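You operate a simulated robot arm through the tools that you are given. There is no shell and no other tool. Be economical: measure what you need, move in short steps, check, and stop when the job is done.

The job below is to be done with a simulated robot arm. You get a single attempt, and the scene is never put back.

## Task
Shut the olive duffel, zip it and buckle both its straps.
Fine: the zip goes right to its end; the duffel stays on the moving box.

It is judged by the outcome, as a careful person would: the job done as asked, and still so three seconds after it is handed in. It fails if anything else is knocked over, pushed out of place, dropped, spilled or broken.

## Robot
A 6-joint arm with a two-finger parallel gripper, fixed in place. Base frame: the origin is at the foot of the arm, x ahead of it, y to its left, z up. Readings come in cm, rad, newtons and seconds.
With the tool pointing down near the work surface it reaches from about 32 to 82 cm from the base axis. Its first joint turns from -2.897 to 2.897 rad. Payload 3.91 kg.
The TCP is the grasp point between the finger pads, 3 cm short of the fingertips. In the tool frame z runs along the fingers and y along their closing line. Largest opening 11 cm; finger width 2, thickness 1; the body of the gripper, 4.8 by 11.2 cm, starts 5.5 cm behind the TCP.
Orientation is that of the tool frame in the base frame, as a unit quaternion [w, x, y, z]. With the fingers straight down and closing along the base's y, the tool's x points along the base's -x, its y along +y and its z along -z.

## Interface
- The arm moves only by the tool send_rows. Its argument "series" is text: rows parted by semicolons, each of 7 numbers parted by spaces: the shift along the tool's x, y, z in cm, then the turn, a rotation vector about the tool's x, y, z in rad, then the finger opening in cm, from 0 to 11. In form: x y z wx wy wz gripper; .... A call has 1 to 20 rows; each row shifts and turns the commanded pose from where the row before left it, along the tool's axes as they then stand. Rows are played at 5 a second. More than 5 cm and 0.15 rad between two rows, or a gripper value outside its range, and nothing of the call is played. Where a pose cannot be reached the arm comes as near as it can. A force on the tool above 40 N (or 10 N above the force at the start of the call, whichever is more), or a blocked arm, ends the call early, and 0.2 s more pass. Each finger travels about 4.5 cm/s and halts on what it meets, pressing with about 27 N; the grip force reading is that of the motor and also rises with nothing between the fingers. The clock runs only during rows and for 0.2 s after the last one: add rows that do not move to give the fingers time. The reply holds the time, the measured pose of the TCP, the force on the tool along the base axes, the opening and the grip force, in the units named above and with some noise.
- Cameras (640 x 400 px; columns grow to the right, rows downward): "scene" is fixed at [5.01, -65.13, 159.47]; the picture's right is [0.92, -0.40, 0.00], its down [-0.18, -0.41, -0.89] and it looks along [0.35, 0.82, -0.45] (base axes); focal length 341 px, centre (320, 200). "wrist" rides on the gripper at [7.7, 0.7, -11.4] in the tool frame; the picture's right is [-0.09, 1.00, 0.00], its down [-0.80, -0.07, -0.59] and it looks along [-0.59, -0.05, 0.80] (tool axes); focal length 270 px, centre (320, 200). There is no depth. A picture from a camera that has moved, and an enlarged one, comes with that camera's place and axes in the base frame and with its lens.
- get_image(camera): a new picture of that camera. No time passes.
- move_column(by): slides the trunk up (or, below 0, down) by that many cm; the arm rides with it, the base frame stays. It gives what a move gives, with no picture.
- close_up(camera, box): a new picture of the part [left, top, right, bottom] of that camera's present view, enlarged. No time passes.
- sign_off(): hands the job in; it is judged then, once.

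Work in short steps. Places have to be worked out from the pictures, the camera data and where the tool is seen: move nearer, look again, correct. Check each grasp and each placing, and mend what went wrong. You have 120 turns and 64 pictures in all, those below and enlarged ones among them. Open the gripper and draw the arm clear of the work before you hand the job in, unless the task says otherwise; then end with one line.

The tools are called by a JSON object that holds its "api" and its "payload". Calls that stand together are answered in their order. send_rows: Moves the arm, as the interface text tells. Its arguments: {"type":"object","properties":{"series":{"type":"string"}},"required":["series"]} The other tools are called the same way: move_column (by) slides the trunk up or down; get_image (camera) takes a picture; close_up (camera, box) takes an enlarged picture of a part of a camera's view; sign_off () hands the job in.

At the start:

```text
time_s: 0.0
eef_pos: [51.05, 11.64, 129.84]
orientation: [0.0, 0.0, 1.0, 0.0]
force: [0.4, 0.1, -0.4]
opening: 10.99
finger_force: 0.0
trunk travel left (down, up): [-57.5, 3.5]
```

scene: 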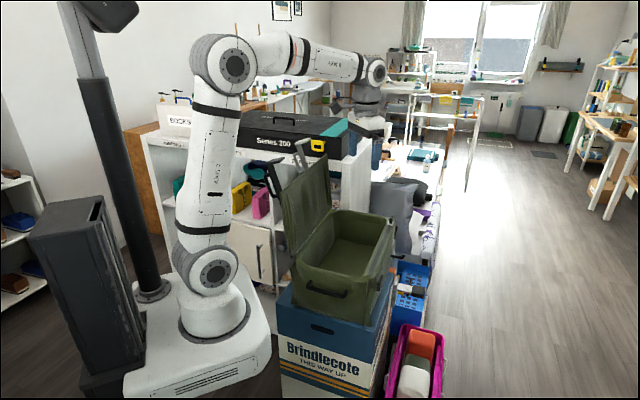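
wrist: 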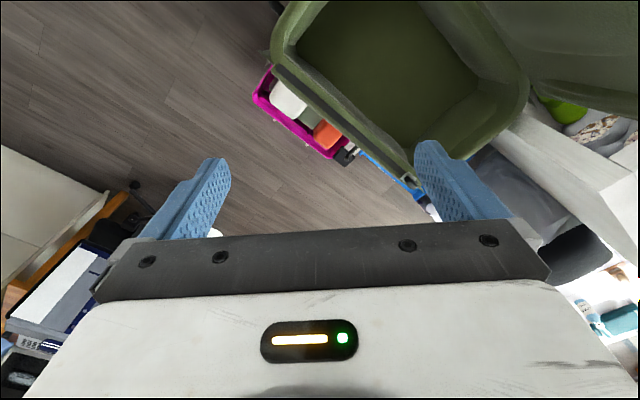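

The duffel stands open on the moving box; its lid is hinged on the left side of the picture. I'll look closer from the scene camera.

{"api": "close_up", "payload": {"camera": "scene", "box": [250, 120, 450, 340]}}

{"api": "close_up", "payload": {"camera": "wrist", "box": [240, 0, 640, 250]}}

```text
1.82 times, centred on (350, 230) of scene
camera zoom: at [5.01, -65.13, 159.47], right [0.92, -0.4, 0.0], down [-0.18, -0.41, -0.89], along [0.35, 0.82, -0.45], focal length 620 px, centre (266, 146)
```

zoom: 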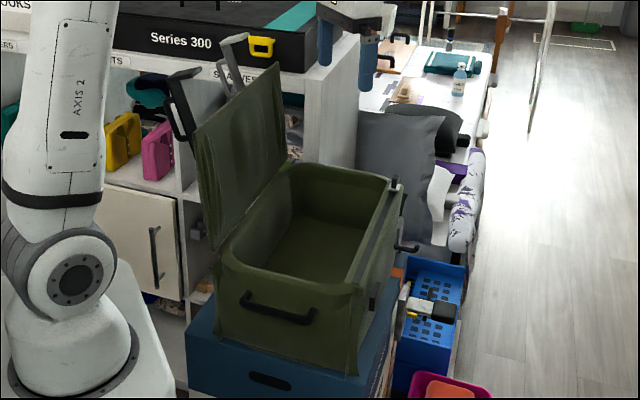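

```text
1.60 times, centred on (440, 125) of wrist
camera zoom: at [43.29, 12.26, 141.27], right [0.09, 1.0, 0.0], down [0.8, -0.07, 0.59], along [0.59, -0.05, -0.8], focal length 432 px, centre (128, 320)
```

zoom: 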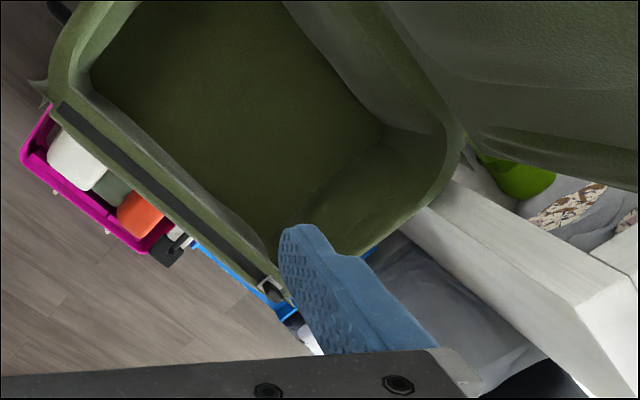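

Triangulating puts the duffel's front rim from about (51,5,93) to (74,27,94), with the hinge to the rear-left and the lid standing up to z≈118. I'll move to the front side and turn the wrist so that its camera looks back at the front.

{"api": "send_rows", "payload": {"series": "-2.8 -3 0 0 0 0 11; -2.8 -3 0 0 0 0 11; -2.8 -3 0 0 0 0 11; -2.8 -3 0 0 0 0 11; 0 0 0 0 0 -0.147 11; 0 0 0 0 0 -0.147 11; 0 0 0 0 0 -0.147 11; 0 0 0 0 0 -0.147 11; 0 0 0 0 0 -0.147 11; 0 0 0 0 0 -0.147 11; 0 0 0 0 0 -0.147 11; 0 0 0 0 0 -0.147 11; 0 0 0 0 0 -0.147 11; 0 0 0 0 0 -0.147 11; 0 0 0 0 0 -0.147 11; 0 0 0 0 0 -0.147 11; 0 0 0 0 0 -0.147 11; 0 0 0 0 0 -0.147 11; 0 0 0 0 0 -0.147 11; 0 0 0 0 0 -0.147 11"}}

{"api": "get_image", "payload": {"camera": "wrist"}}

```text
time_s: 4.2
eef_pos: [62.12, -0.43, 129.81]
orientation: [0.0, 0.923, -0.384, 0.0]
force: [0.8, -0.7, -0.8]
opening: 10.98
finger_force: 0.0
trunk travel left (down, up): [-57.5, 3.5]
```

```text
59 pictures are left
camera wrist: at [67.14, -6.37, 141.27], right [-0.77, -0.64, 0.0], down [-0.51, 0.62, 0.59], along [-0.38, 0.46, -0.8], focal length 270 px, centre (320, 200)
```

wrist: 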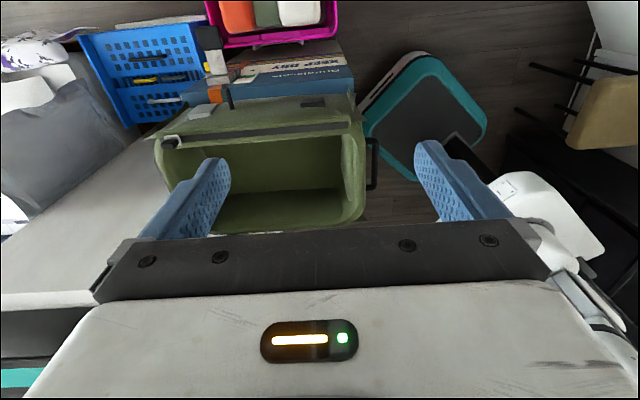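

The view works; I'll enlarge the duffel front.

{"api": "close_up", "payload": {"camera": "wrist", "box": [140, 70, 390, 230]}}

{"api": "close_up", "payload": {"camera": "scene", "box": [270, 120, 420, 220]}}

```text
2.50 times, centred on (265, 150) of wrist
camera zoom: at [67.14, -6.37, 141.27], right [-0.77, -0.64, 0.0], down [-0.51, 0.62, 0.59], along [-0.38, 0.46, -0.8], focal length 676 px, centre (458, 325)
```

zoom: 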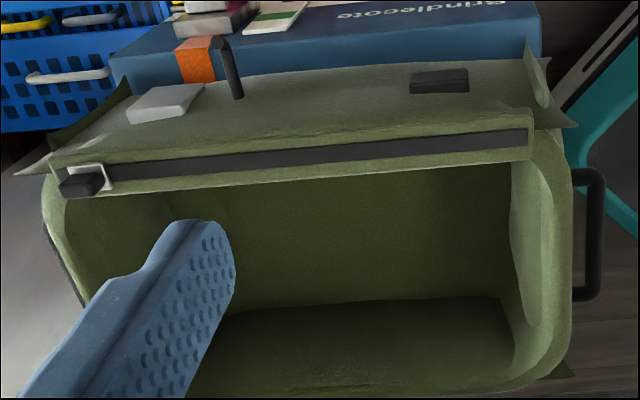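

```text
4.00 times, centred on (345, 170) of scene
camera zoom: at [5.01, -65.13, 159.47], right [0.92, -0.4, 0.0], down [-0.18, -0.41, -0.89], along [0.35, 0.82, -0.45], focal length 1364 px, centre (220, 320)
```

zoom: 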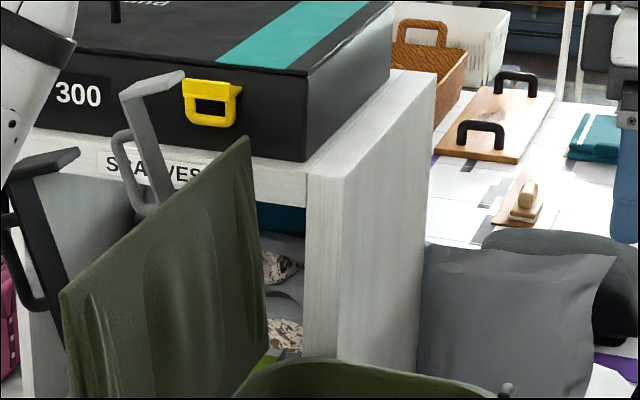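

The slider (black tab) sits at the far end of the zip; grey and dark catch plates are on the front face, and the grey and black straps stick up behind the lid. I'll raise up and move back over the lid to view its rear side.

{"api": "send_rows", "payload": {"series": "0 0 -4 0 0 0 11; 0 0 -4 0 0 0 11; -4.2 0 -0.5 0 0 0 11; -4.2 0 -0.5 0 0 0 11; -4.2 0 -0.5 0 0 0 11; -4.2 0 -0.5 0 0 0 11; -4 0 0 0 0 0 11; -4 0 0 0 0 0 11"}}

{"api": "get_image", "payload": {"camera": "wrist"}}

```text
time_s: 6.0
eef_pos: [44.47, 17.35, 139.84]
orientation: [0.0, 0.923, -0.385, 0.001]
force: [0.5, 0.0, 0.8]
opening: 11.0
finger_force: 0.2
trunk travel left (down, up): [-57.5, 3.5]
```

```text
56 pictures are left
camera wrist: at [49.48, 11.29, 151.38], right [-0.77, -0.64, 0.0], down [-0.51, 0.62, 0.59], along [-0.38, 0.46, -0.8], focal length 270 px, centre (320, 200)
```

wrist: 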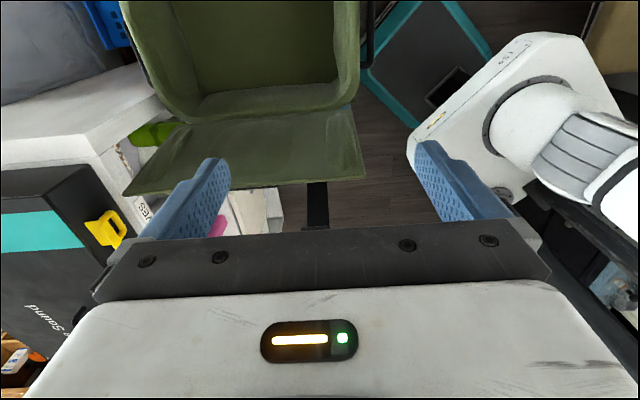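

Lid's free edge triangulates from (30,24,116) to (58,52,115), leaning about 13° back, with the shelf face at y≈62, so there's room behind it. I'll close the fingers, go behind the lid between the straps at a safe height and look.

{"api": "send_rows", "payload": {"series": "-3.2 -2.1 0 0 0 0 0; -3.2 -2.1 0 0 0 0 0; -3.2 -2.1 0 0 0 0 0; -3.2 -2.1 0 0 0 0 0; -3.2 -2 0 0 0 0 0; -3.2 -2 0 0 0 0 0; 0 0 3 0 0 0 0; 0 0 3 0 0 0 0; 0 0 0 0 0 0 0"}}

{"api": "get_image", "payload": {"camera": "wrist"}}

{"api": "close_up", "payload": {"camera": "scene", "box": [240, 60, 440, 200]}}

```text
time_s: 8.0
eef_pos: [39.9, 39.65, 133.86]
orientation: [-0.001, 0.923, -0.385, 0.0]
force: [0.2, -0.1, 0.6]
opening: 0.0
finger_force: 26.7
trunk travel left (down, up): [-57.5, 3.5]
```

```text
55 pictures are left
camera wrist: at [44.84, 33.64, 145.38], right [-0.77, -0.64, 0.0], down [-0.51, 0.62, 0.59], along [-0.38, 0.46, -0.8], focal length 270 px, centre (320, 200)
```

wrist: 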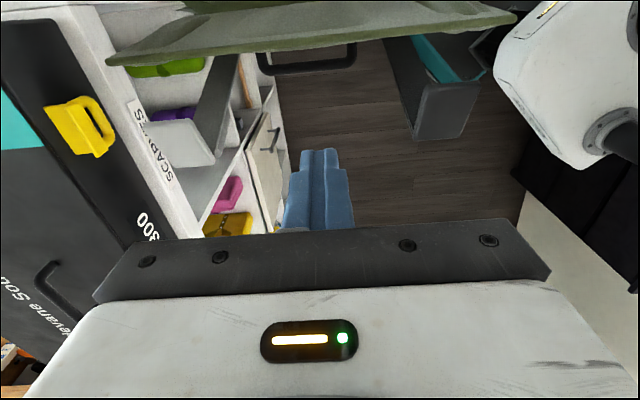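

```text
2.86 times, centred on (340, 130) of scene
camera zoom: at [5.01, -65.13, 159.47], right [0.92, -0.4, 0.0], down [-0.18, -0.41, -0.89], along [0.35, 0.82, -0.45], focal length 974 px, centre (263, 400)
```

zoom: 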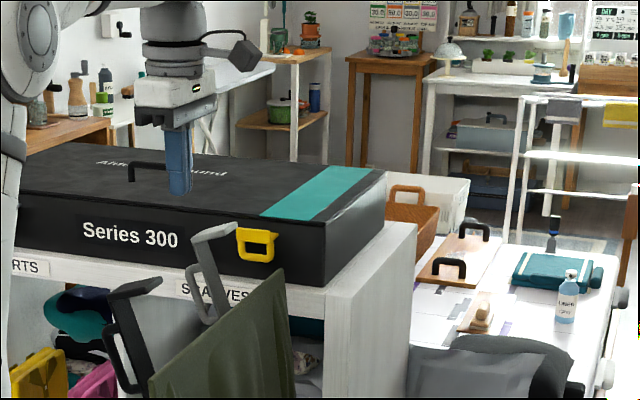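

From here I see the lid's rear: the straps stand about 9–10 cm either side of my fingers and a carry handle protrudes at mid. I'll back off 2.2 cm, descend behind the handle, and then push forward.

{"api": "send_rows", "payload": {"series": "-2.2 0 0 0 0 0 0; 0 0 4.5 0 0 0 0; 0 0 4.5 0 0 0 0; 0 0 4.5 0 0 0 0; 0 0 4.5 0 0 0 0; 0 0 4 0 0 0 0; 0 0 2.5 0 0 0 0; 0 0 0 0 0 0 0"}}

{"api": "get_image", "payload": {"camera": "wrist"}}

{"api": "close_up", "payload": {"camera": "scene", "box": [250, 100, 430, 260]}}

```text
time_s: 9.8
eef_pos: [38.33, 41.16, 109.44]
orientation: [-0.001, 0.923, -0.385, 0.001]
force: [0.3, 0.7, 1.2]
opening: 0.0
finger_force: 26.7
trunk travel left (down, up): [-57.5, 3.5]
```

```text
53 pictures are left
camera wrist: at [43.3, 35.13, 120.81], right [-0.77, -0.64, 0.0], down [-0.51, 0.62, 0.59], along [-0.38, 0.46, -0.8], focal length 270 px, centre (320, 200)
```

wrist: 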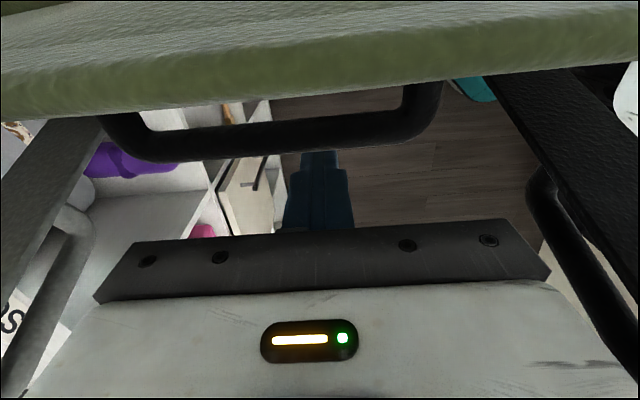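

```text
2.50 times, centred on (340, 180) of scene
camera zoom: at [5.01, -65.13, 159.47], right [0.92, -0.4, 0.0], down [-0.18, -0.41, -0.89], along [0.35, 0.82, -0.45], focal length 852 px, centre (270, 250)
```

zoom: 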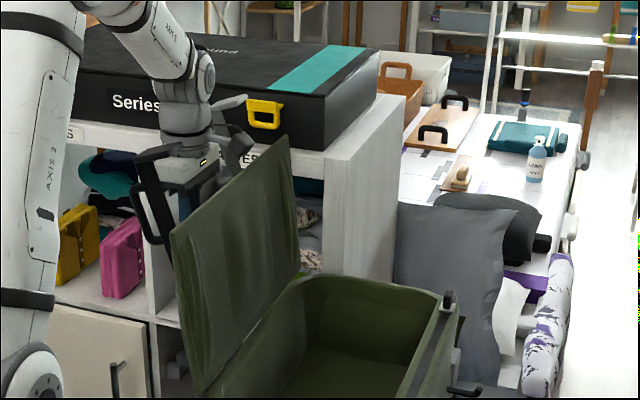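

Fingers are clear behind the carry handle, straps either side. Now push forward slowly.

{"api": "send_rows", "payload": {"series": "1.5 0 0 0 0 0 0; 1.5 0 0 0 0 0 0; 1.5 0 0 0 0 0 0; 1.5 0 0 0 0 0 0; 1.5 0 0 0 0 0 0; 1.5 0 0 0 0 0 0; 1.5 0 0 0 0 0 0; 1.5 0 0 0 0 0 0"}}

{"api": "get_image", "payload": {"camera": "scene"}}

```text
time_s: 11.6
eef_pos: [47.06, 32.75, 109.32]
orientation: [0.0, 0.923, -0.384, 0.001]
force: [-0.1, -1.0, 0.5]
opening: 0.0
finger_force: 27.3
trunk travel left (down, up): [-57.5, 3.5]
```

```text
51 pictures are left
```

scene: 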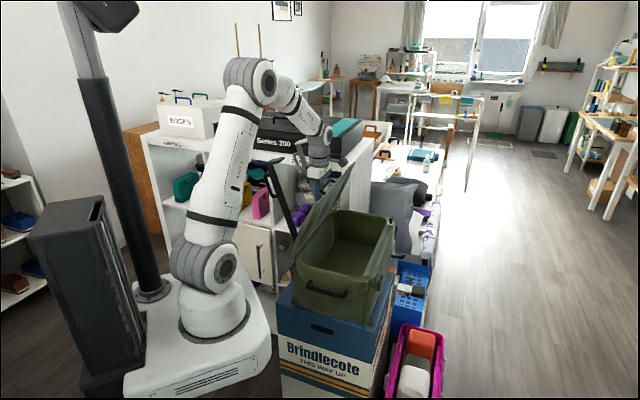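

The lid is swinging forward with the push. I continue.

{"api": "send_rows", "payload": {"series": "1.5 0 0 0 0 0 0; 1.5 0 0 0 0 0 0; 1.5 0 0 0 0 0 0; 1.5 0 0 0 0 0 0; 1.5 0 0 0 0 0 0; 1.5 0 0 0 0 0 0; 1.5 0 0.5 0 0 0 0; 1.5 0 0.5 0 0 0 0"}}

{"api": "close_up", "payload": {"camera": "scene", "box": [240, 120, 440, 320]}}

```text
time_s: 13.4
eef_pos: [55.38, 24.24, 108.23]
orientation: [0.0, 0.923, -0.386, -0.001]
force: [0.1, 0.0, -0.3]
opening: 0.0
finger_force: 27.2
trunk travel left (down, up): [-57.5, 3.5]
```

```text
2.00 times, centred on (340, 220) of scene
camera zoom: at [5.01, -65.13, 159.47], right [0.92, -0.4, 0.0], down [-0.18, -0.41, -0.89], along [0.35, 0.82, -0.45], focal length 682 px, centre (280, 160)
```

zoom: 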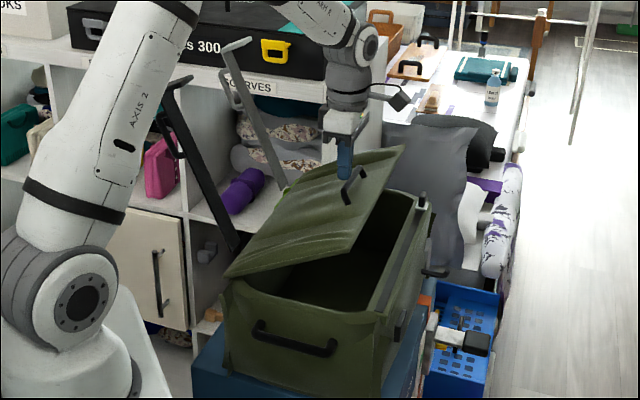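

The lid is about half down, and the straps turn out to be hinged at the rear of the duffel, still standing. I'll lift off, move beyond the handle toward the lid's free edge.

{"api": "send_rows", "payload": {"series": "-0.5 0 -4 0 0 0 0; 0 0 -4 0 0 0 0; 0 0 -3 0 0 0 0; 3 0 0 0 0 0 0; 3 0 0 0 0 0 0; 2 0 0 0 0 0 0"}}

{"api": "get_image", "payload": {"camera": "wrist"}}

{"api": "close_up", "payload": {"camera": "scene", "box": [240, 120, 440, 320]}}

```text
time_s: 14.8
eef_pos: [60.65, 18.58, 119.4]
orientation: [0.001, 0.923, -0.385, 0.001]
force: [-0.2, 0.2, 0.5]
opening: 0.01
finger_force: 26.9
trunk travel left (down, up): [-57.5, 3.5]
```

```text
49 pictures are left
camera wrist: at [65.63, 12.6, 130.77], right [-0.77, -0.64, 0.0], down [-0.51, 0.62, 0.59], along [-0.38, 0.46, -0.8], focal length 270 px, centre (320, 200)
```

wrist: 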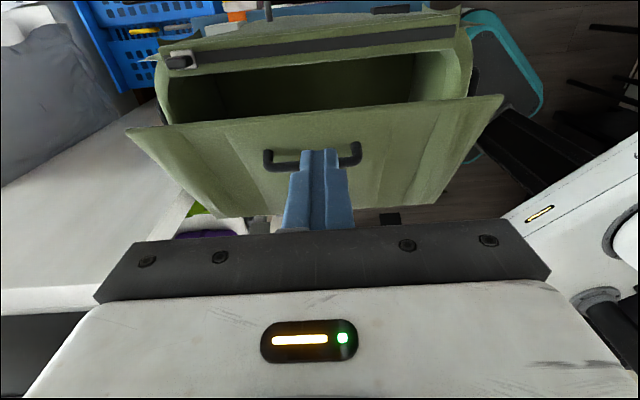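

```text
2.00 times, centred on (340, 220) of scene
camera zoom: at [5.01, -65.13, 159.47], right [0.92, -0.4, 0.0], down [-0.18, -0.41, -0.89], along [0.35, 0.82, -0.45], focal length 682 px, centre (280, 160)
```

zoom: 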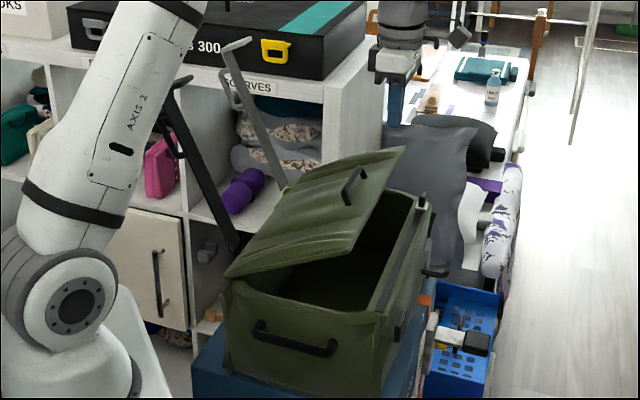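

The lid stays at about 55° on its friction; its edge is near n=-29, z≈105. I'll shift back 1.7 cm and press down in the strip between handle and edge.

{"api": "send_rows", "payload": {"series": "-1.7 0 0 0 0 0 0; 0 0 4 0 0 0 0; 0 0 4 0 0 0 0; 0 0 3 0 0 0 0; 0 0 1.5 0 0 0 0; 0 0 1.5 0 0 0 0; 0 0 1.5 0 0 0 0; 0 0 1.5 0 0 0 0; 0 0 1 0 0 0 0; 0 0 1 0 0 0 0; 0 0 0.7 0 0 0 0; 0 0 0.7 0 0 0 0; 0 0 0.7 0 0 0 0; 0 0 0.7 0 0 0 0"}}

{"api": "close_up", "payload": {"camera": "scene", "box": [240, 120, 440, 320]}}

{"api": "get_image", "payload": {"camera": "wrist"}}

```text
time_s: 17.8
eef_pos: [59.44, 19.99, 97.5]
orientation: [0.0, 0.923, -0.384, 0.001]
force: [7.1, -6.4, 1.4]
opening: 0.0
finger_force: 27.3
trunk travel left (down, up): [-57.5, 3.5]
```

```text
2.00 times, centred on (340, 220) of scene
camera zoom: at [5.01, -65.13, 159.47], right [0.92, -0.4, 0.0], down [-0.18, -0.41, -0.89], along [0.35, 0.82, -0.45], focal length 682 px, centre (280, 160)
```

zoom: 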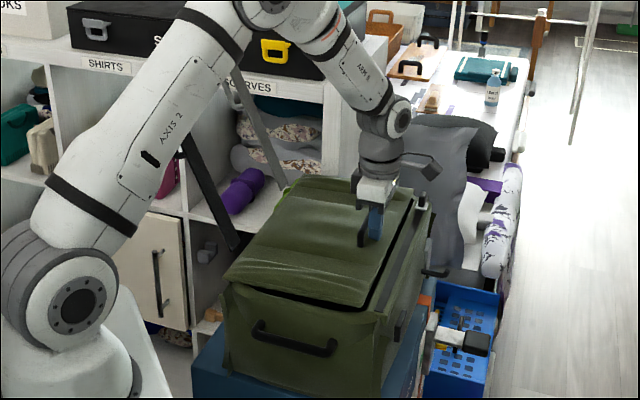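

```text
46 pictures are left
camera wrist: at [64.45, 13.88, 108.97], right [-0.77, -0.64, 0.0], down [-0.51, 0.62, 0.59], along [-0.38, 0.46, -0.8], focal length 270 px, centre (320, 200)
```

wrist: 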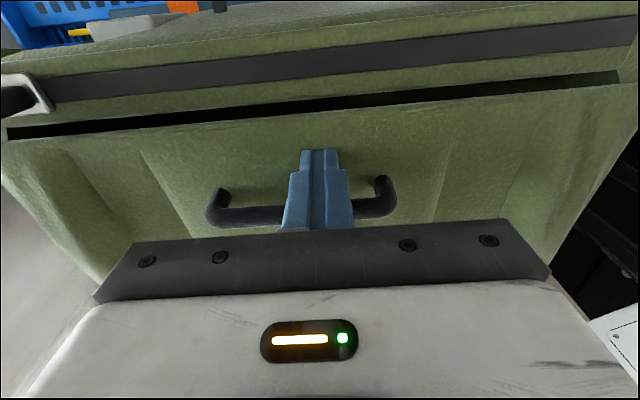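

Nearly shut; the bar is rubbing the back of the fingers. I'll ease forward 0.8 cm and press the last bit.

{"api": "send_rows", "payload": {"series": "0.8 0 0 0 0 0 0; 0 0 0.5 0 0 0 0; 0 0 0.5 0 0 0 0; 0 0 0.5 0 0 0 0; 0 0 0.5 0 0 0 0; 0 0 0.5 0 0 0 0; 0 0 0.5 0 0 0 0; 0 0 0.5 0 0 0 0; 0 0 0.5 0 0 0 0"}}

{"api": "get_image", "payload": {"camera": "wrist"}}

```text
time_s: 19.0
eef_pos: [60.2, 19.56, 96.5]
orientation: [-0.004, 0.923, -0.385, 0.005]
force: [-11.2, -4.3, 26.1]
opening: 0.0
finger_force: 26.6
trunk travel left (down, up): [-57.5, 3.5]
stopped in row 5: the force on the tool passed its limit (the readings are from after the stop); the commanded pose is now the measured one
```

```text
45 pictures are left
camera wrist: at [64.85, 13.38, 107.88], right [-0.77, -0.64, -0.01], down [-0.52, 0.62, 0.59], along [-0.37, 0.46, -0.81], focal length 270 px, centre (320, 200)
```

wrist: 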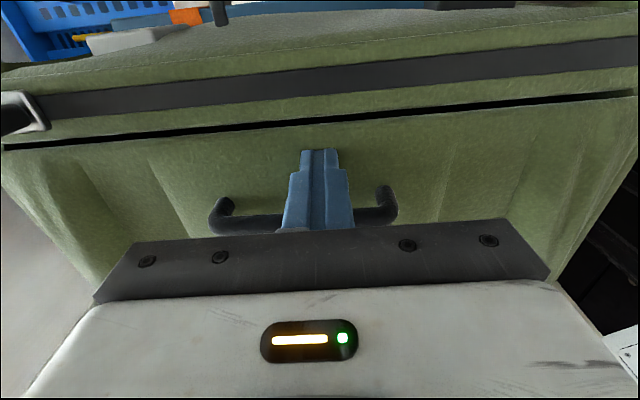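

The lid met a firm stop at 26 N. I'll lift up and look at the result.

{"api": "send_rows", "payload": {"series": "0 0 -3 0 0 0 0; 0 0 -4 0 0 0 0; 0 0 -4 0 0 0 0; 4 0 0 0 0 0 0; 4 0 0 0 0 0 0; 0 0 0 0 0 0 0"}}

{"api": "get_image", "payload": {"camera": "wrist"}}

{"api": "close_up", "payload": {"camera": "scene", "box": [270, 160, 430, 300]}}

```text
time_s: 20.4
eef_pos: [65.76, 13.99, 106.76]
orientation: [-0.003, 0.923, -0.386, 0.004]
force: [0.7, 0.1, 0.4]
opening: 0.0
finger_force: 27.3
trunk travel left (down, up): [-57.5, 3.5]
```

```text
44 pictures are left
camera wrist: at [70.62, 7.93, 118.35], right [-0.77, -0.64, -0.01], down [-0.52, 0.62, 0.59], along [-0.37, 0.46, -0.81], focal length 270 px, centre (320, 200)
```

wrist: 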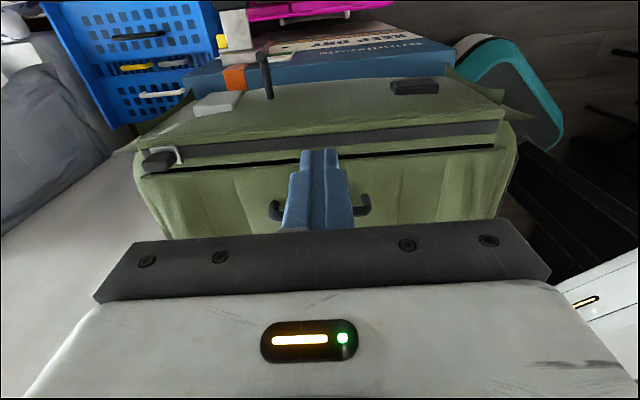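

```text
2.86 times, centred on (350, 230) of scene
camera zoom: at [5.01, -65.13, 159.47], right [0.92, -0.4, 0.0], down [-0.18, -0.41, -0.89], along [0.35, 0.82, -0.45], focal length 974 px, centre (234, 114)
```

zoom: 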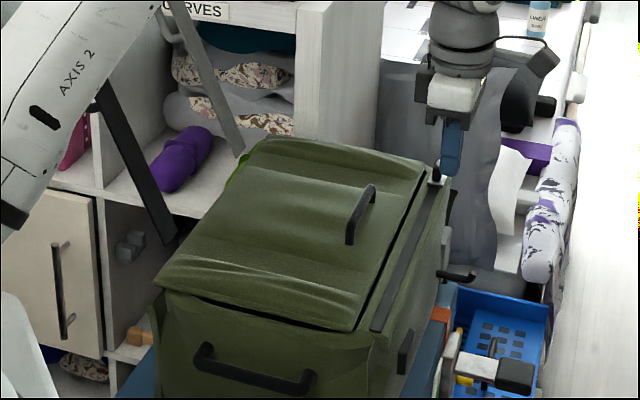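

The lid is shut. The zip slider is at about (75,27.7,94.5); I'll move toward it for a close look.

{"api": "send_rows", "payload": {"series": "0 -4 0 0 0 0 0; 0 -4 0 0 0 0 0; 0 -3 0 0 0 0 0; 0 0 0 0 0 0 0"}}

{"api": "close_up", "payload": {"camera": "wrist", "box": [160, 80, 400, 230]}}

{"api": "close_up", "payload": {"camera": "scene", "box": [350, 190, 410, 230]}}

```text
time_s: 21.4
eef_pos: [73.73, 21.61, 106.87]
orientation: [-0.003, 0.923, -0.384, 0.004]
force: [0.8, 0.1, -0.3]
opening: 0.02
finger_force: 27.3
trunk travel left (down, up): [-57.5, 3.5]
```

```text
2.67 times, centred on (280, 155) of wrist
camera zoom: at [78.64, 15.54, 118.43], right [-0.77, -0.64, -0.01], down [-0.52, 0.62, 0.59], along [-0.37, 0.46, -0.81], focal length 721 px, centre (427, 320)
```

zoom: 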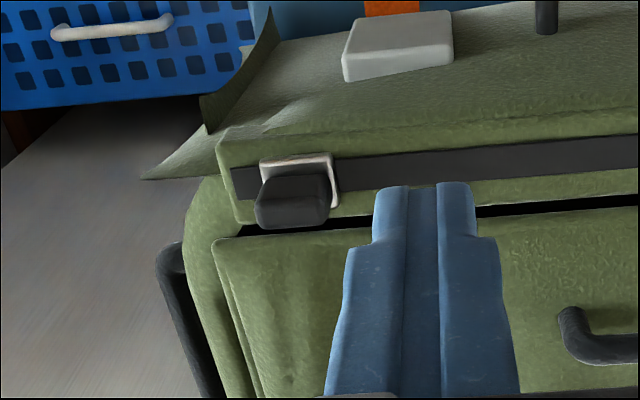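

```text
10.00 times, centred on (380, 210) of scene
camera zoom: at [5.01, -65.13, 159.47], right [0.92, -0.4, 0.0], down [-0.18, -0.41, -0.89], along [0.35, 0.82, -0.45], focal length 3410 px, centre (-280, 100)
```

zoom: 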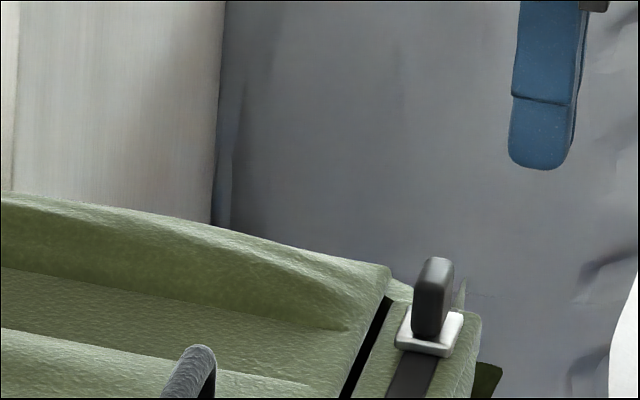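

The slider has an upright black knob at about (74.8,28.4), z 92.5–95.3, about 2.5 cm long along the strip. I'll open the fingers to 6 cm and hover over it, then verify.

{"api": "send_rows", "payload": {"series": "-2 -2.8 0 0 0 0 6; -2.1 -2.8 0 0 0 0 6; 0 0 2.5 0 0 0 6; 0 0 2.5 0 0 0 6; 0 0 0 0 0 0 6"}}

{"api": "close_up", "payload": {"camera": "wrist", "box": [200, 80, 440, 230]}}

{"api": "close_up", "payload": {"camera": "scene", "box": [350, 180, 410, 220]}}

```text
time_s: 22.6
eef_pos: [75.02, 28.32, 102.13]
orientation: [-0.003, 0.923, -0.384, 0.003]
force: [-0.3, -0.3, 0.0]
opening: 6.01
finger_force: 0.1
trunk travel left (down, up): [-57.5, 3.5]
```

```text
2.67 times, centred on (320, 155) of wrist
camera zoom: at [79.8, 22.33, 113.63], right [-0.77, -0.64, -0.01], down [-0.52, 0.62, 0.59], along [-0.37, 0.46, -0.81], focal length 721 px, centre (320, 320)
```

zoom: 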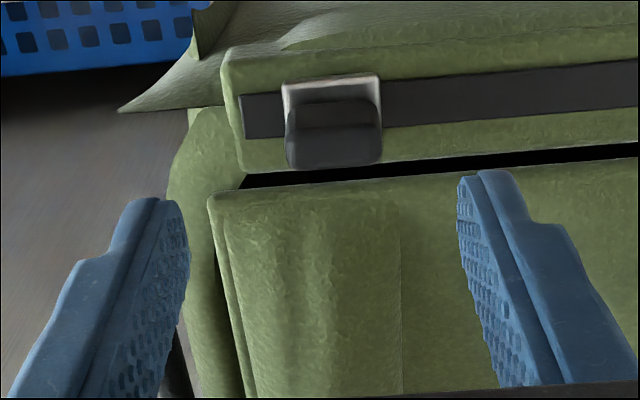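

```text
10.00 times, centred on (380, 200) of scene
camera zoom: at [5.01, -65.13, 159.47], right [0.92, -0.4, 0.0], down [-0.18, -0.41, -0.89], along [0.35, 0.82, -0.45], focal length 3410 px, centre (-280, 200)
```

zoom: 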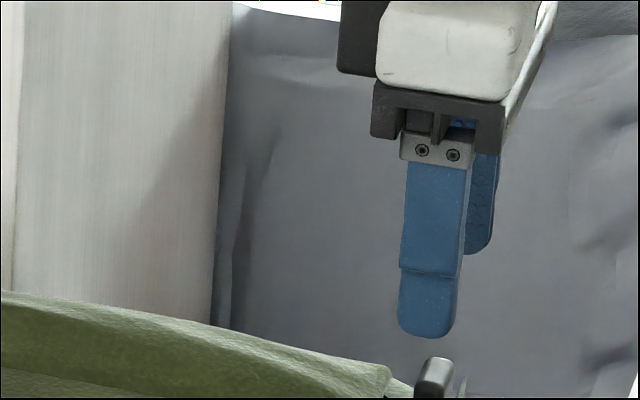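

Alignment with the knob is good. Descend 6 cm and close on it.

{"api": "send_rows", "payload": {"series": "-0.1 0.3 2 0 0 0 6; 0 0 2 0 0 0 6; 0 0 1 0 0 0 6; 0 0 0.9 0 0 0 6; 0 0 0 0 0 0 3; 0 0 0 0 0 0 1.5; 0 0 0 0 0 0 1.5; 0 0 0 0 0 0 1.5"}}

{"api": "close_up", "payload": {"camera": "wrist", "box": [200, 80, 440, 230]}}

```text
time_s: 24.4
eef_pos: [74.65, 28.36, 96.15]
orientation: [-0.003, 0.923, -0.385, 0.003]
force: [0.0, 0.1, 0.1]
opening: 2.71
finger_force: 26.8
trunk travel left (down, up): [-57.5, 3.5]
```

```text
2.67 times, centred on (320, 155) of wrist
camera zoom: at [79.49, 22.28, 107.72], right [-0.77, -0.64, -0.01], down [-0.52, 0.62, 0.59], along [-0.37, 0.46, -0.81], focal length 721 px, centre (320, 320)
```

zoom: 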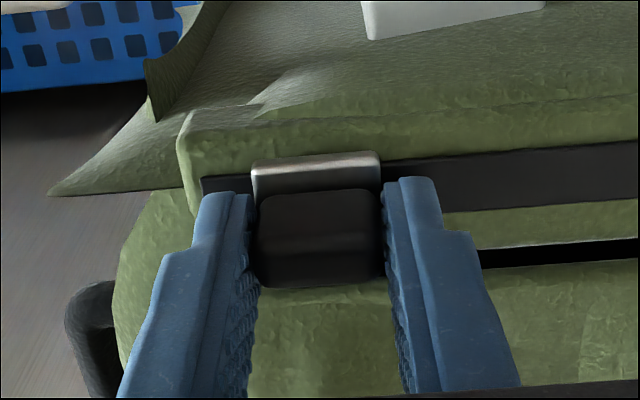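

The knob is gripped (2.7 cm). I'll draw it along the strip, which runs parallel to the tool's y, for 20 cm first.

{"api": "send_rows", "payload": {"series": "0 1 0 0 0 0 1.5; 0 1.5 0 0 0 0 1.5; 0 1.5 0 0 0 0 1.5; 0 1.5 0 0 0 0 1.5; 0 1.5 0 0 0 0 1.5; 0 1.5 0 0 0 0 1.5; 0 1.5 0 0 0 0 1.5; 0 1.5 0 0 0 0 1.5; 0 1.5 0 0 0 0 1.5; 0 1.5 0 0 0 0 1.5; 0 1.5 0 0 0 0 1.5; 0 1.5 0 0 0 0 1.5; 0 1.5 0 0 0 0 1.5; 0 1 0 0 0 0 1.5"}}

{"api": "close_up", "payload": {"camera": "wrist", "box": [140, 30, 540, 280]}}

```text
time_s: 27.4
eef_pos: [60.3, 14.18, 96.18]
orientation: [-0.003, 0.923, -0.385, 0.004]
force: [11.0, -10.5, 26.4]
opening: 2.68
finger_force: 26.8
trunk travel left (down, up): [-57.5, 3.5]
```

```text
1.60 times, centred on (340, 155) of wrist
camera zoom: at [65.11, 7.98, 107.68], right [-0.77, -0.64, -0.01], down [-0.52, 0.62, 0.59], along [-0.37, 0.46, -0.81], focal length 432 px, centre (288, 272)
```

zoom: 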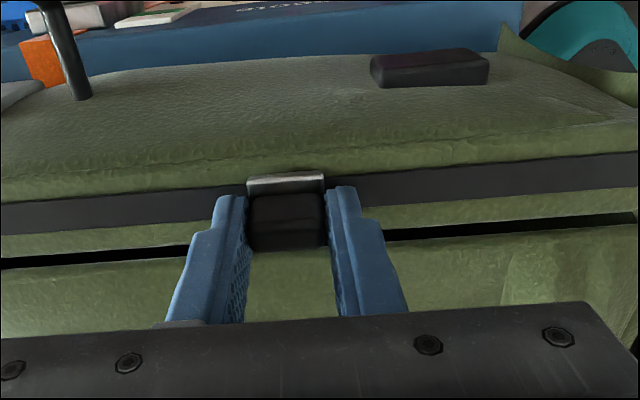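

The slider is moving, but the reaction pushes my tool up and forward: the strip bulges slightly there. I'll relieve by 0.4 cm up and 0.4 cm forward, then carry on.

{"api": "send_rows", "payload": {"series": "0.4 0 -0.4 0 0 0 1.5; 0 0 0 0 0 0 1.5"}}

```text
time_s: 28.0
eef_pos: [60.3, 14.08, 96.11]
orientation: [0.0, 0.923, -0.385, 0.0]
force: [-3.0, 3.4, 0.0]
opening: 2.69
finger_force: 26.5
trunk travel left (down, up): [-57.5, 3.5]
```

Load is relieved. Continue along the strip.

{"api": "send_rows", "payload": {"series": "0 1 0 0 0 0 1.5; 0 1 0 0 0 0 1.5; 0 1 0 0 0 0 1.5; 0 1 0 0 0 0 1.5; 0 1 0 0 0 0 1.5; 0 1 0 0 0 0 1.5; 0 1 0 0 0 0 1.5"}}

{"api": "close_up", "payload": {"camera": "wrist", "box": [140, 30, 540, 280]}}

```text
time_s: 29.6
eef_pos: [55.77, 9.03, 96.47]
orientation: [-0.003, 0.923, -0.385, 0.003]
force: [-0.6, 0.7, -0.4]
opening: 2.7
finger_force: 27.1
trunk travel left (down, up): [-57.5, 3.5]
```

```text
1.60 times, centred on (340, 155) of wrist
camera zoom: at [60.61, 2.87, 107.9], right [-0.77, -0.64, -0.01], down [-0.52, 0.62, 0.59], along [-0.37, 0.46, -0.81], focal length 432 px, centre (288, 272)
```

zoom: 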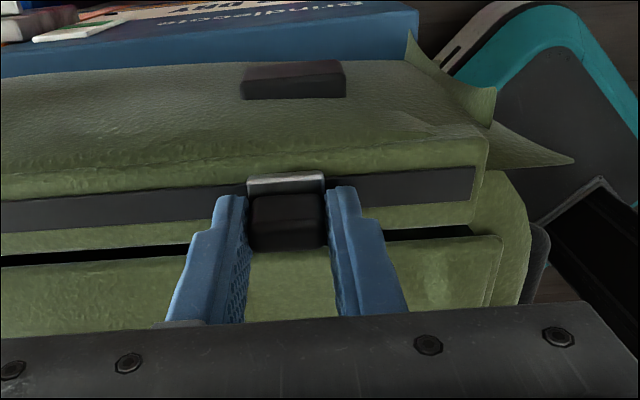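

About 5–6 cm of strip remain. I go on in small steps till it meets its end.

{"api": "send_rows", "payload": {"series": "0 1 0 0 0 0 1.5; 0 1 0 0 0 0 1.5; 0 1 0 0 0 0 1.5; 0 1 0 0 0 0 1.5; 0 0.5 0 0 0 0 1.5; 0 0.5 0 0 0 0 1.5; 0 0.5 0 0 0 0 1.5; 0 0.5 0 0 0 0 1.5; 0 0.5 0 0 0 0 1.5; 0 0.5 0 0 0 0 1.5; 0 0.5 0 0 0 0 1.5"}}

{"api": "close_up", "payload": {"camera": "wrist", "box": [140, 30, 540, 280]}}

```text
time_s: 32.0
eef_pos: [50.4, 3.85, 96.32]
orientation: [-0.003, 0.923, -0.385, 0.003]
force: [1.7, 2.1, 0.2]
opening: 2.73
finger_force: 27.2
trunk travel left (down, up): [-57.5, 3.5]
```

```text
1.60 times, centred on (340, 155) of wrist
camera zoom: at [55.22, -2.21, 107.83], right [-0.77, -0.64, -0.01], down [-0.52, 0.62, 0.59], along [-0.37, 0.46, -0.81], focal length 432 px, centre (288, 272)
```

zoom: 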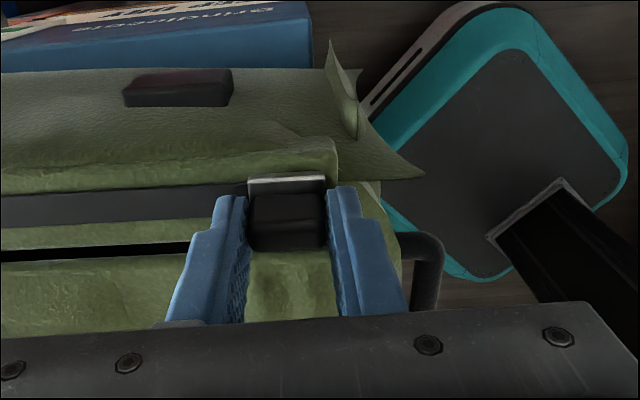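

The slider is at or very near the strip's end. I'll nudge further to feel the end stop.

{"api": "send_rows", "payload": {"series": "0 0.4 0 0 0 0 1.5; 0 0.4 0 0 0 0 1.5; 0 0.4 0 0 0 0 1.5"}}

{"api": "close_up", "payload": {"camera": "wrist", "box": [140, 30, 540, 280]}}

```text
time_s: 32.8
eef_pos: [49.57, 2.94, 96.21]
orientation: [-0.003, 0.923, -0.385, 0.003]
force: [2.7, 2.7, 0.3]
opening: 2.75
finger_force: 27.2
trunk travel left (down, up): [-57.5, 3.5]
```

```text
1.60 times, centred on (340, 155) of wrist
camera zoom: at [54.4, -3.11, 107.78], right [-0.77, -0.64, -0.01], down [-0.52, 0.62, 0.59], along [-0.37, 0.46, -0.81], focal length 432 px, centre (288, 272)
```

zoom: 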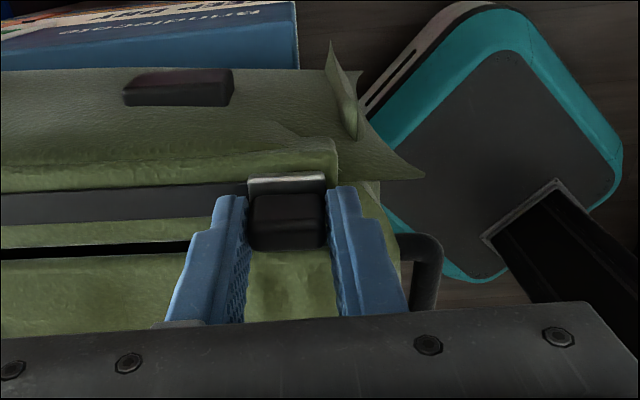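

Relative to the background, the last centimetre slid the whole bag, so the slider is hard against its end. Release and rise, then look at all.

{"api": "send_rows", "payload": {"series": "0 -0.1 0 0 0 0 4; 0 0 0 0 0 0 5; 0 0 -3 0 0 0 5; 0 0 -4 0 0 0 5; 0 0 -4 0 0 0 5; 3 -3 -2 0 0 0 5"}}

{"api": "close_up", "payload": {"camera": "wrist", "box": [120, 30, 520, 230]}}

{"api": "close_up", "payload": {"camera": "scene", "box": [220, 120, 440, 340]}}

```text
time_s: 34.2
eef_pos: [53.75, 2.84, 109.24]
orientation: [-0.004, 0.923, -0.384, 0.002]
force: [0.9, 0.2, -0.3]
opening: 5.0
finger_force: 0.0
trunk travel left (down, up): [-57.5, 3.5]
```

```text
1.60 times, centred on (320, 130) of wrist
camera zoom: at [58.65, -3.23, 120.7], right [-0.77, -0.64, -0.01], down [-0.52, 0.62, 0.59], along [-0.37, 0.46, -0.81], focal length 432 px, centre (320, 312)
```

zoom: 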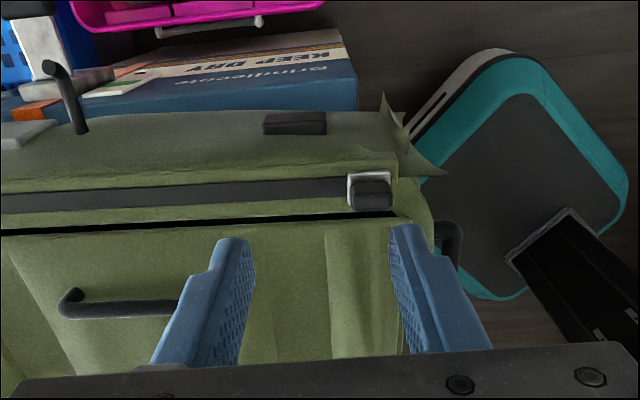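

```text
1.82 times, centred on (330, 230) of scene
camera zoom: at [5.01, -65.13, 159.47], right [0.92, -0.4, 0.0], down [-0.18, -0.41, -0.89], along [0.35, 0.82, -0.45], focal length 620 px, centre (302, 146)
```

zoom: 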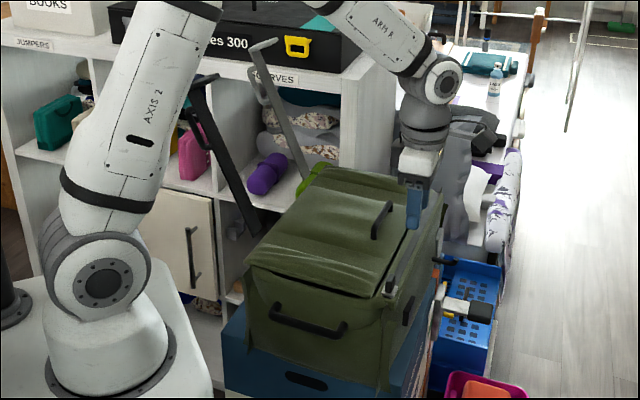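

The zip is at its end. Now the straps: hinged at the duffel's rear, tips at z≈122 leaning back. I'll go high and behind the black strap (around along=43.5, n=+4) to view it.

{"api": "send_rows", "payload": {"series": "0 0 -5 0 0 0 0; 0 0 -5 0 0 0 0; 0 0 -5 0 0 0 0; 0 0 -5 0 0 0 0; 0 0 -5 0 0 0 0; -4.4 0 0 0 0 0 0; -4.4 0 0 0 0 0 0; -4.4 0 0 0 0 0 0; -4.4 -0.5 0 0 0 0 0; -4.4 -0.5 0 0 0 0 0; -4.4 -0.6 0 0 0 0 0; -4.4 -0.6 0 0 0 0 0; -4.4 -0.6 0 0 0 0 0; -4.4 -0.6 0 0 0 0 0; 0 0 0 0 0 0 0"}}

{"api": "get_image", "payload": {"camera": "wrist"}}

{"api": "close_up", "payload": {"camera": "scene", "box": [240, 80, 440, 260]}}

```text
time_s: 37.4
eef_pos: [27.82, 33.45, 134.3]
orientation: [-0.003, 0.923, -0.385, 0.004]
force: [0.2, 0.2, -0.9]
opening: 0.0
finger_force: 27.0
trunk travel left (down, up): [-57.5, 3.5]
```

```text
31 pictures are left
camera wrist: at [32.77, 27.35, 145.76], right [-0.77, -0.64, -0.01], down [-0.52, 0.62, 0.59], along [-0.37, 0.46, -0.81], focal length 270 px, centre (320, 200)
```

wrist: 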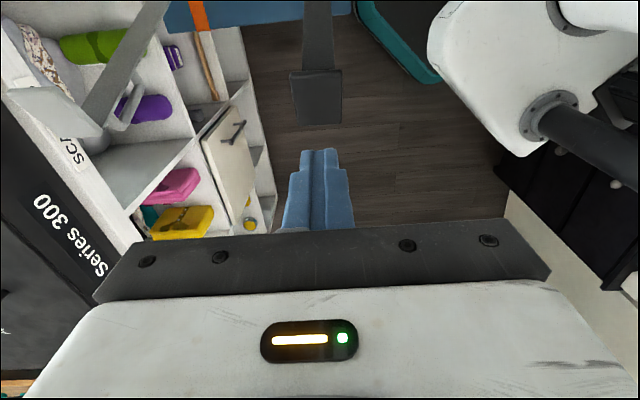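

```text
2.22 times, centred on (340, 170) of scene
camera zoom: at [5.01, -65.13, 159.47], right [0.92, -0.4, 0.0], down [-0.18, -0.41, -0.89], along [0.35, 0.82, -0.45], focal length 758 px, centre (276, 267)
```

zoom: 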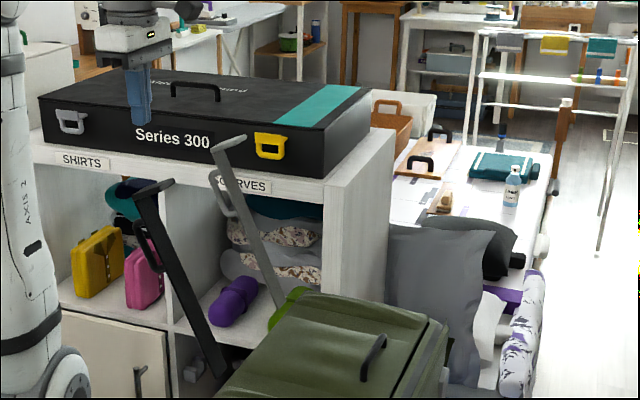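

The black strap leans about 30° back: tip corner at n≈7, z≈119, its front lip at n≈0. I'll retreat to n≈11, descend behind it, then push it forward.

{"api": "send_rows", "payload": {"series": "-3.5 -0.3 0 0 0 0 0; -3.5 -0.3 0 0 0 0 0; 0 0 4 0 0 0 0; 0 0 4 0 0 0 0; 0 0 4 0 0 0 0; 0 0 4 0 0 0 0; 0 0 4 0 0 0 0; 0 0 3 0 0 0 0; 0 0 0 0 0 0 0"}}

{"api": "get_image", "payload": {"camera": "wrist"}}

```text
time_s: 39.2
eef_pos: [23.83, 38.94, 112.18]
orientation: [-0.007, 0.923, -0.384, 0.004]
force: [-4.5, 1.1, 12.5]
opening: 0.01
finger_force: 27.0
trunk travel left (down, up): [-57.5, 3.5]
stopped in row 9: the force on the tool passed its limit (the readings are from after the stop); the commanded pose is now the measured one
```

```text
29 pictures are left
camera wrist: at [28.62, 32.81, 123.71], right [-0.77, -0.64, -0.02], down [-0.52, 0.61, 0.59], along [-0.37, 0.47, -0.8], focal length 270 px, centre (320, 200)
```

wrist: 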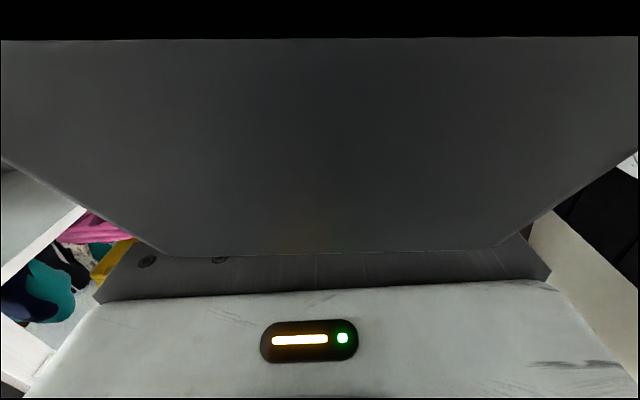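

Contact: the gripper body sits on the strap's corner. I'll raise a bit, then back off 2.5 cm and look at the scene.

{"api": "send_rows", "payload": {"series": "0 0 -2.5 0 0 0 0; -2.5 0 0 0 0 0 0; 0 0 0 0 0 0 0"}}

{"api": "close_up", "payload": {"camera": "scene", "box": [240, 100, 400, 240]}}

```text
time_s: 40.0
eef_pos: [22.07, 40.77, 114.56]
orientation: [-0.006, 0.923, -0.385, 0.005]
force: [-0.1, -0.2, 1.2]
opening: 0.01
finger_force: 26.7
trunk travel left (down, up): [-57.5, 3.5]
```

```text
2.86 times, centred on (320, 170) of scene
camera zoom: at [5.01, -65.13, 159.47], right [0.92, -0.4, 0.0], down [-0.18, -0.41, -0.89], along [0.35, 0.82, -0.45], focal length 974 px, centre (320, 286)
```

zoom: 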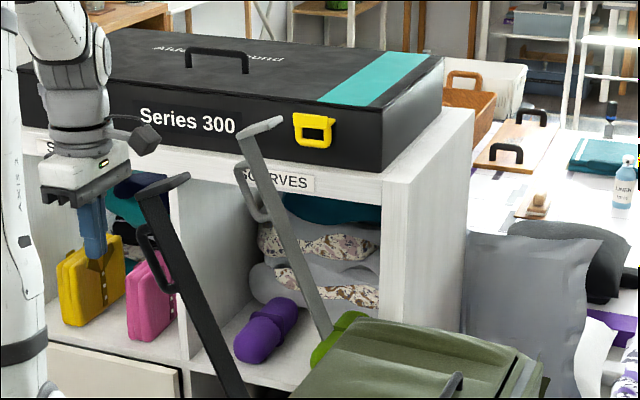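

The strap is unchanged. The physical camera box sits ahead of the gripper, so I'll push higher, just under the strap's corner: up 4 cm, then forward along its arc.

{"api": "send_rows", "payload": {"series": "0 0 -4 0 0 0 0; 2 0 0 0 0 0 0; 2 0 0 0 0 0 0; 2 0 -0.4 0 0 0 0; 2 0 -0.6 0 0 0 0; 2 0 -0.6 0 0 0 0; 2 0 -0.5 0 0 0 0; 2 0 -0.5 0 0 0 0; 2 0 -0.4 0 0 0 0; 2 0 -0.3 0 0 0 0; 2 0 -0.2 0 0 0 0; 1 0 0 0 0 0 0"}}

{"api": "close_up", "payload": {"camera": "scene", "box": [240, 80, 440, 260]}}

```text
time_s: 42.6
eef_pos: [37.0, 25.6, 122.16]
orientation: [-0.007, 0.923, -0.385, 0.005]
force: [-0.1, 0.4, -1.1]
opening: 0.0
finger_force: 27.4
trunk travel left (down, up): [-57.5, 3.5]
```

```text
2.22 times, centred on (340, 170) of scene
camera zoom: at [5.01, -65.13, 159.47], right [0.92, -0.4, 0.0], down [-0.18, -0.41, -0.89], along [0.35, 0.82, -0.45], focal length 758 px, centre (276, 267)
```

zoom: 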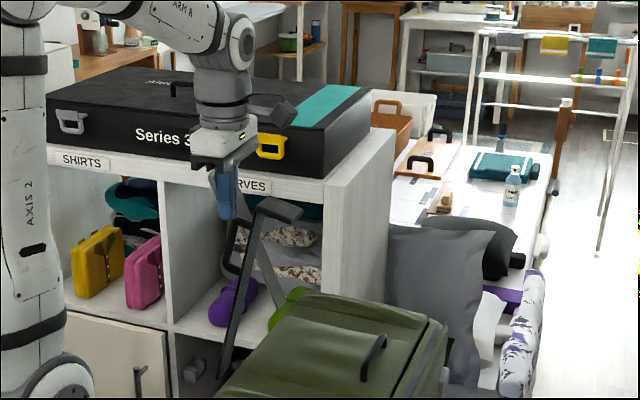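

The black strap followed past vertical. Continue forward with a falling arc.

{"api": "send_rows", "payload": {"series": "2 0 0.1 0 0 0 0; 2 0 0.2 0 0 0 0; 2 0 0.3 0 0 0 0; 2 0 0.4 0 0 0 0; 2 0 0.6 0 0 0 0; 2 0 0.8 0 0 0 0; 2 0 1 0 0 0 0; 2 0 1.2 0 0 0 0; 2 0 1.5 0 0 0 0; 2 0 1.8 0 0 0 0"}}

{"api": "close_up", "payload": {"camera": "scene", "box": [240, 100, 440, 280]}}

```text
time_s: 44.8
eef_pos: [50.91, 11.56, 114.16]
orientation: [-0.006, 0.923, -0.385, 0.004]
force: [-0.2, -1.1, -0.4]
opening: 0.0
finger_force: 27.6
trunk travel left (down, up): [-57.5, 3.5]
```

```text
2.22 times, centred on (340, 190) of scene
camera zoom: at [5.01, -65.13, 159.47], right [0.92, -0.4, 0.0], down [-0.18, -0.41, -0.89], along [0.35, 0.82, -0.45], focal length 758 px, centre (276, 222)
```

zoom: 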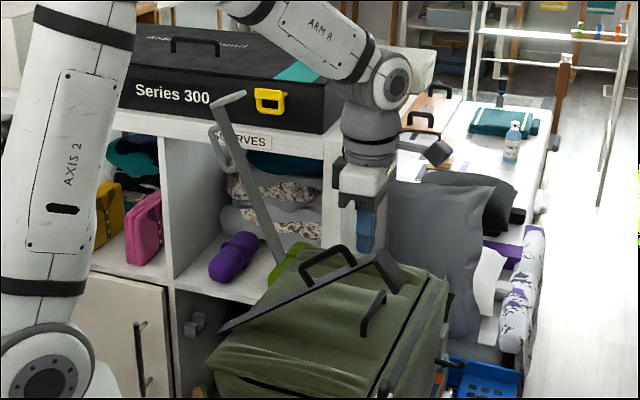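

The strap is about 35° from flat. Raise above it and look where to press.

{"api": "send_rows", "payload": {"series": "-0.3 0 -3 0 0 0 0; 0 0 -4 0 0 0 0; 3 0 0 0 0 0 0; 2.5 0 0 0 0 0 0; 0 0 0 0 0 0 0"}}

{"api": "get_image", "payload": {"camera": "wrist"}}

```text
time_s: 46.0
eef_pos: [54.53, 7.76, 121.23]
orientation: [-0.006, 0.923, -0.385, 0.005]
force: [0.0, 0.5, -0.6]
opening: 0.0
finger_force: 26.7
trunk travel left (down, up): [-57.5, 3.5]
```

```text
25 pictures are left
camera wrist: at [59.34, 1.64, 132.74], right [-0.77, -0.64, -0.01], down [-0.52, 0.61, 0.59], along [-0.37, 0.46, -0.81], focal length 270 px, centre (320, 200)
```

wrist: 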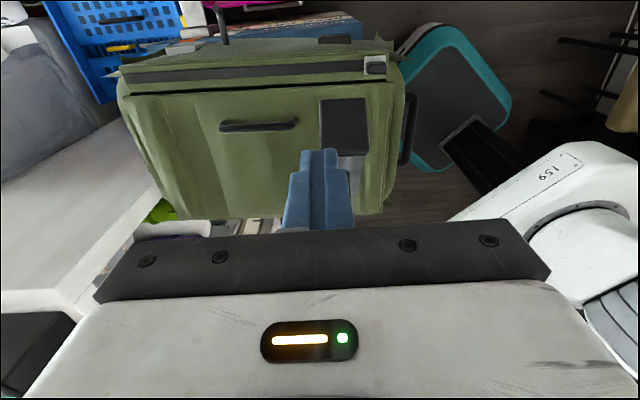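

The black strap's corner is at n≈-30.6, z≈112.5, along≈42.2. I'll grip its pull loop (around n=-25, z≈111), which can pivot in the pads, and swing it down. First hover with fingers open 4 cm.

{"api": "send_rows", "payload": {"series": "-4 0.9 0 0 0 0 4; -4 0.9 0 0 0 0 4; 0 0 3.5 0 0 0 4; 0 0 0 0 0 0 4"}}

{"api": "get_image", "payload": {"camera": "wrist"}}

{"api": "close_up", "payload": {"camera": "scene", "box": [280, 150, 400, 250]}}

```text
time_s: 47.0
eef_pos: [47.88, 12.22, 117.79]
orientation: [-0.007, 0.923, -0.384, 0.005]
force: [0.8, 0.2, 0.3]
opening: 4.03
finger_force: 0.0
trunk travel left (down, up): [-57.5, 3.5]
```

```text
24 pictures are left
camera wrist: at [52.62, 6.09, 129.18], right [-0.77, -0.64, -0.02], down [-0.52, 0.61, 0.59], along [-0.37, 0.46, -0.81], focal length 270 px, centre (320, 200)
```

wrist: 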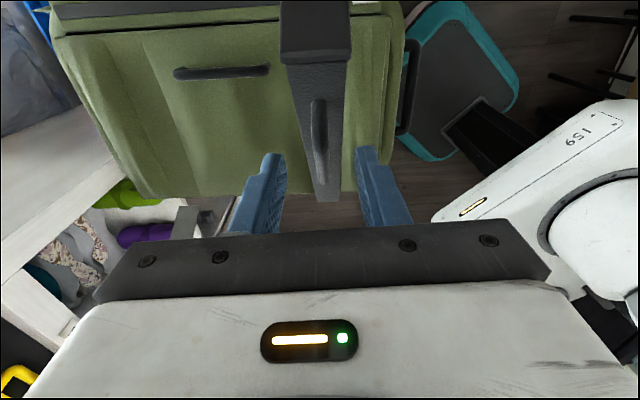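

```text
4.00 times, centred on (340, 200) of scene
camera zoom: at [5.01, -65.13, 159.47], right [0.92, -0.4, 0.0], down [-0.18, -0.41, -0.89], along [0.35, 0.82, -0.45], focal length 1364 px, centre (240, 200)
```

zoom: 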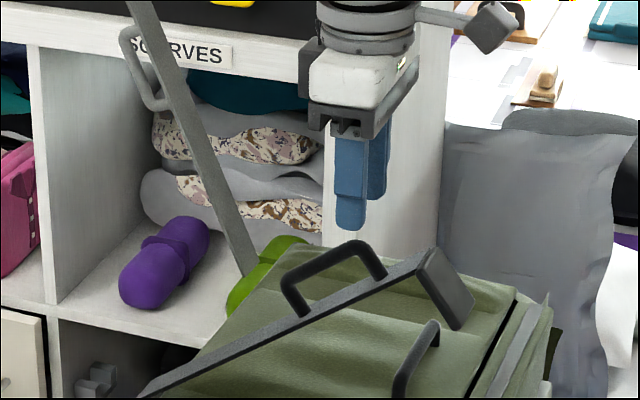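

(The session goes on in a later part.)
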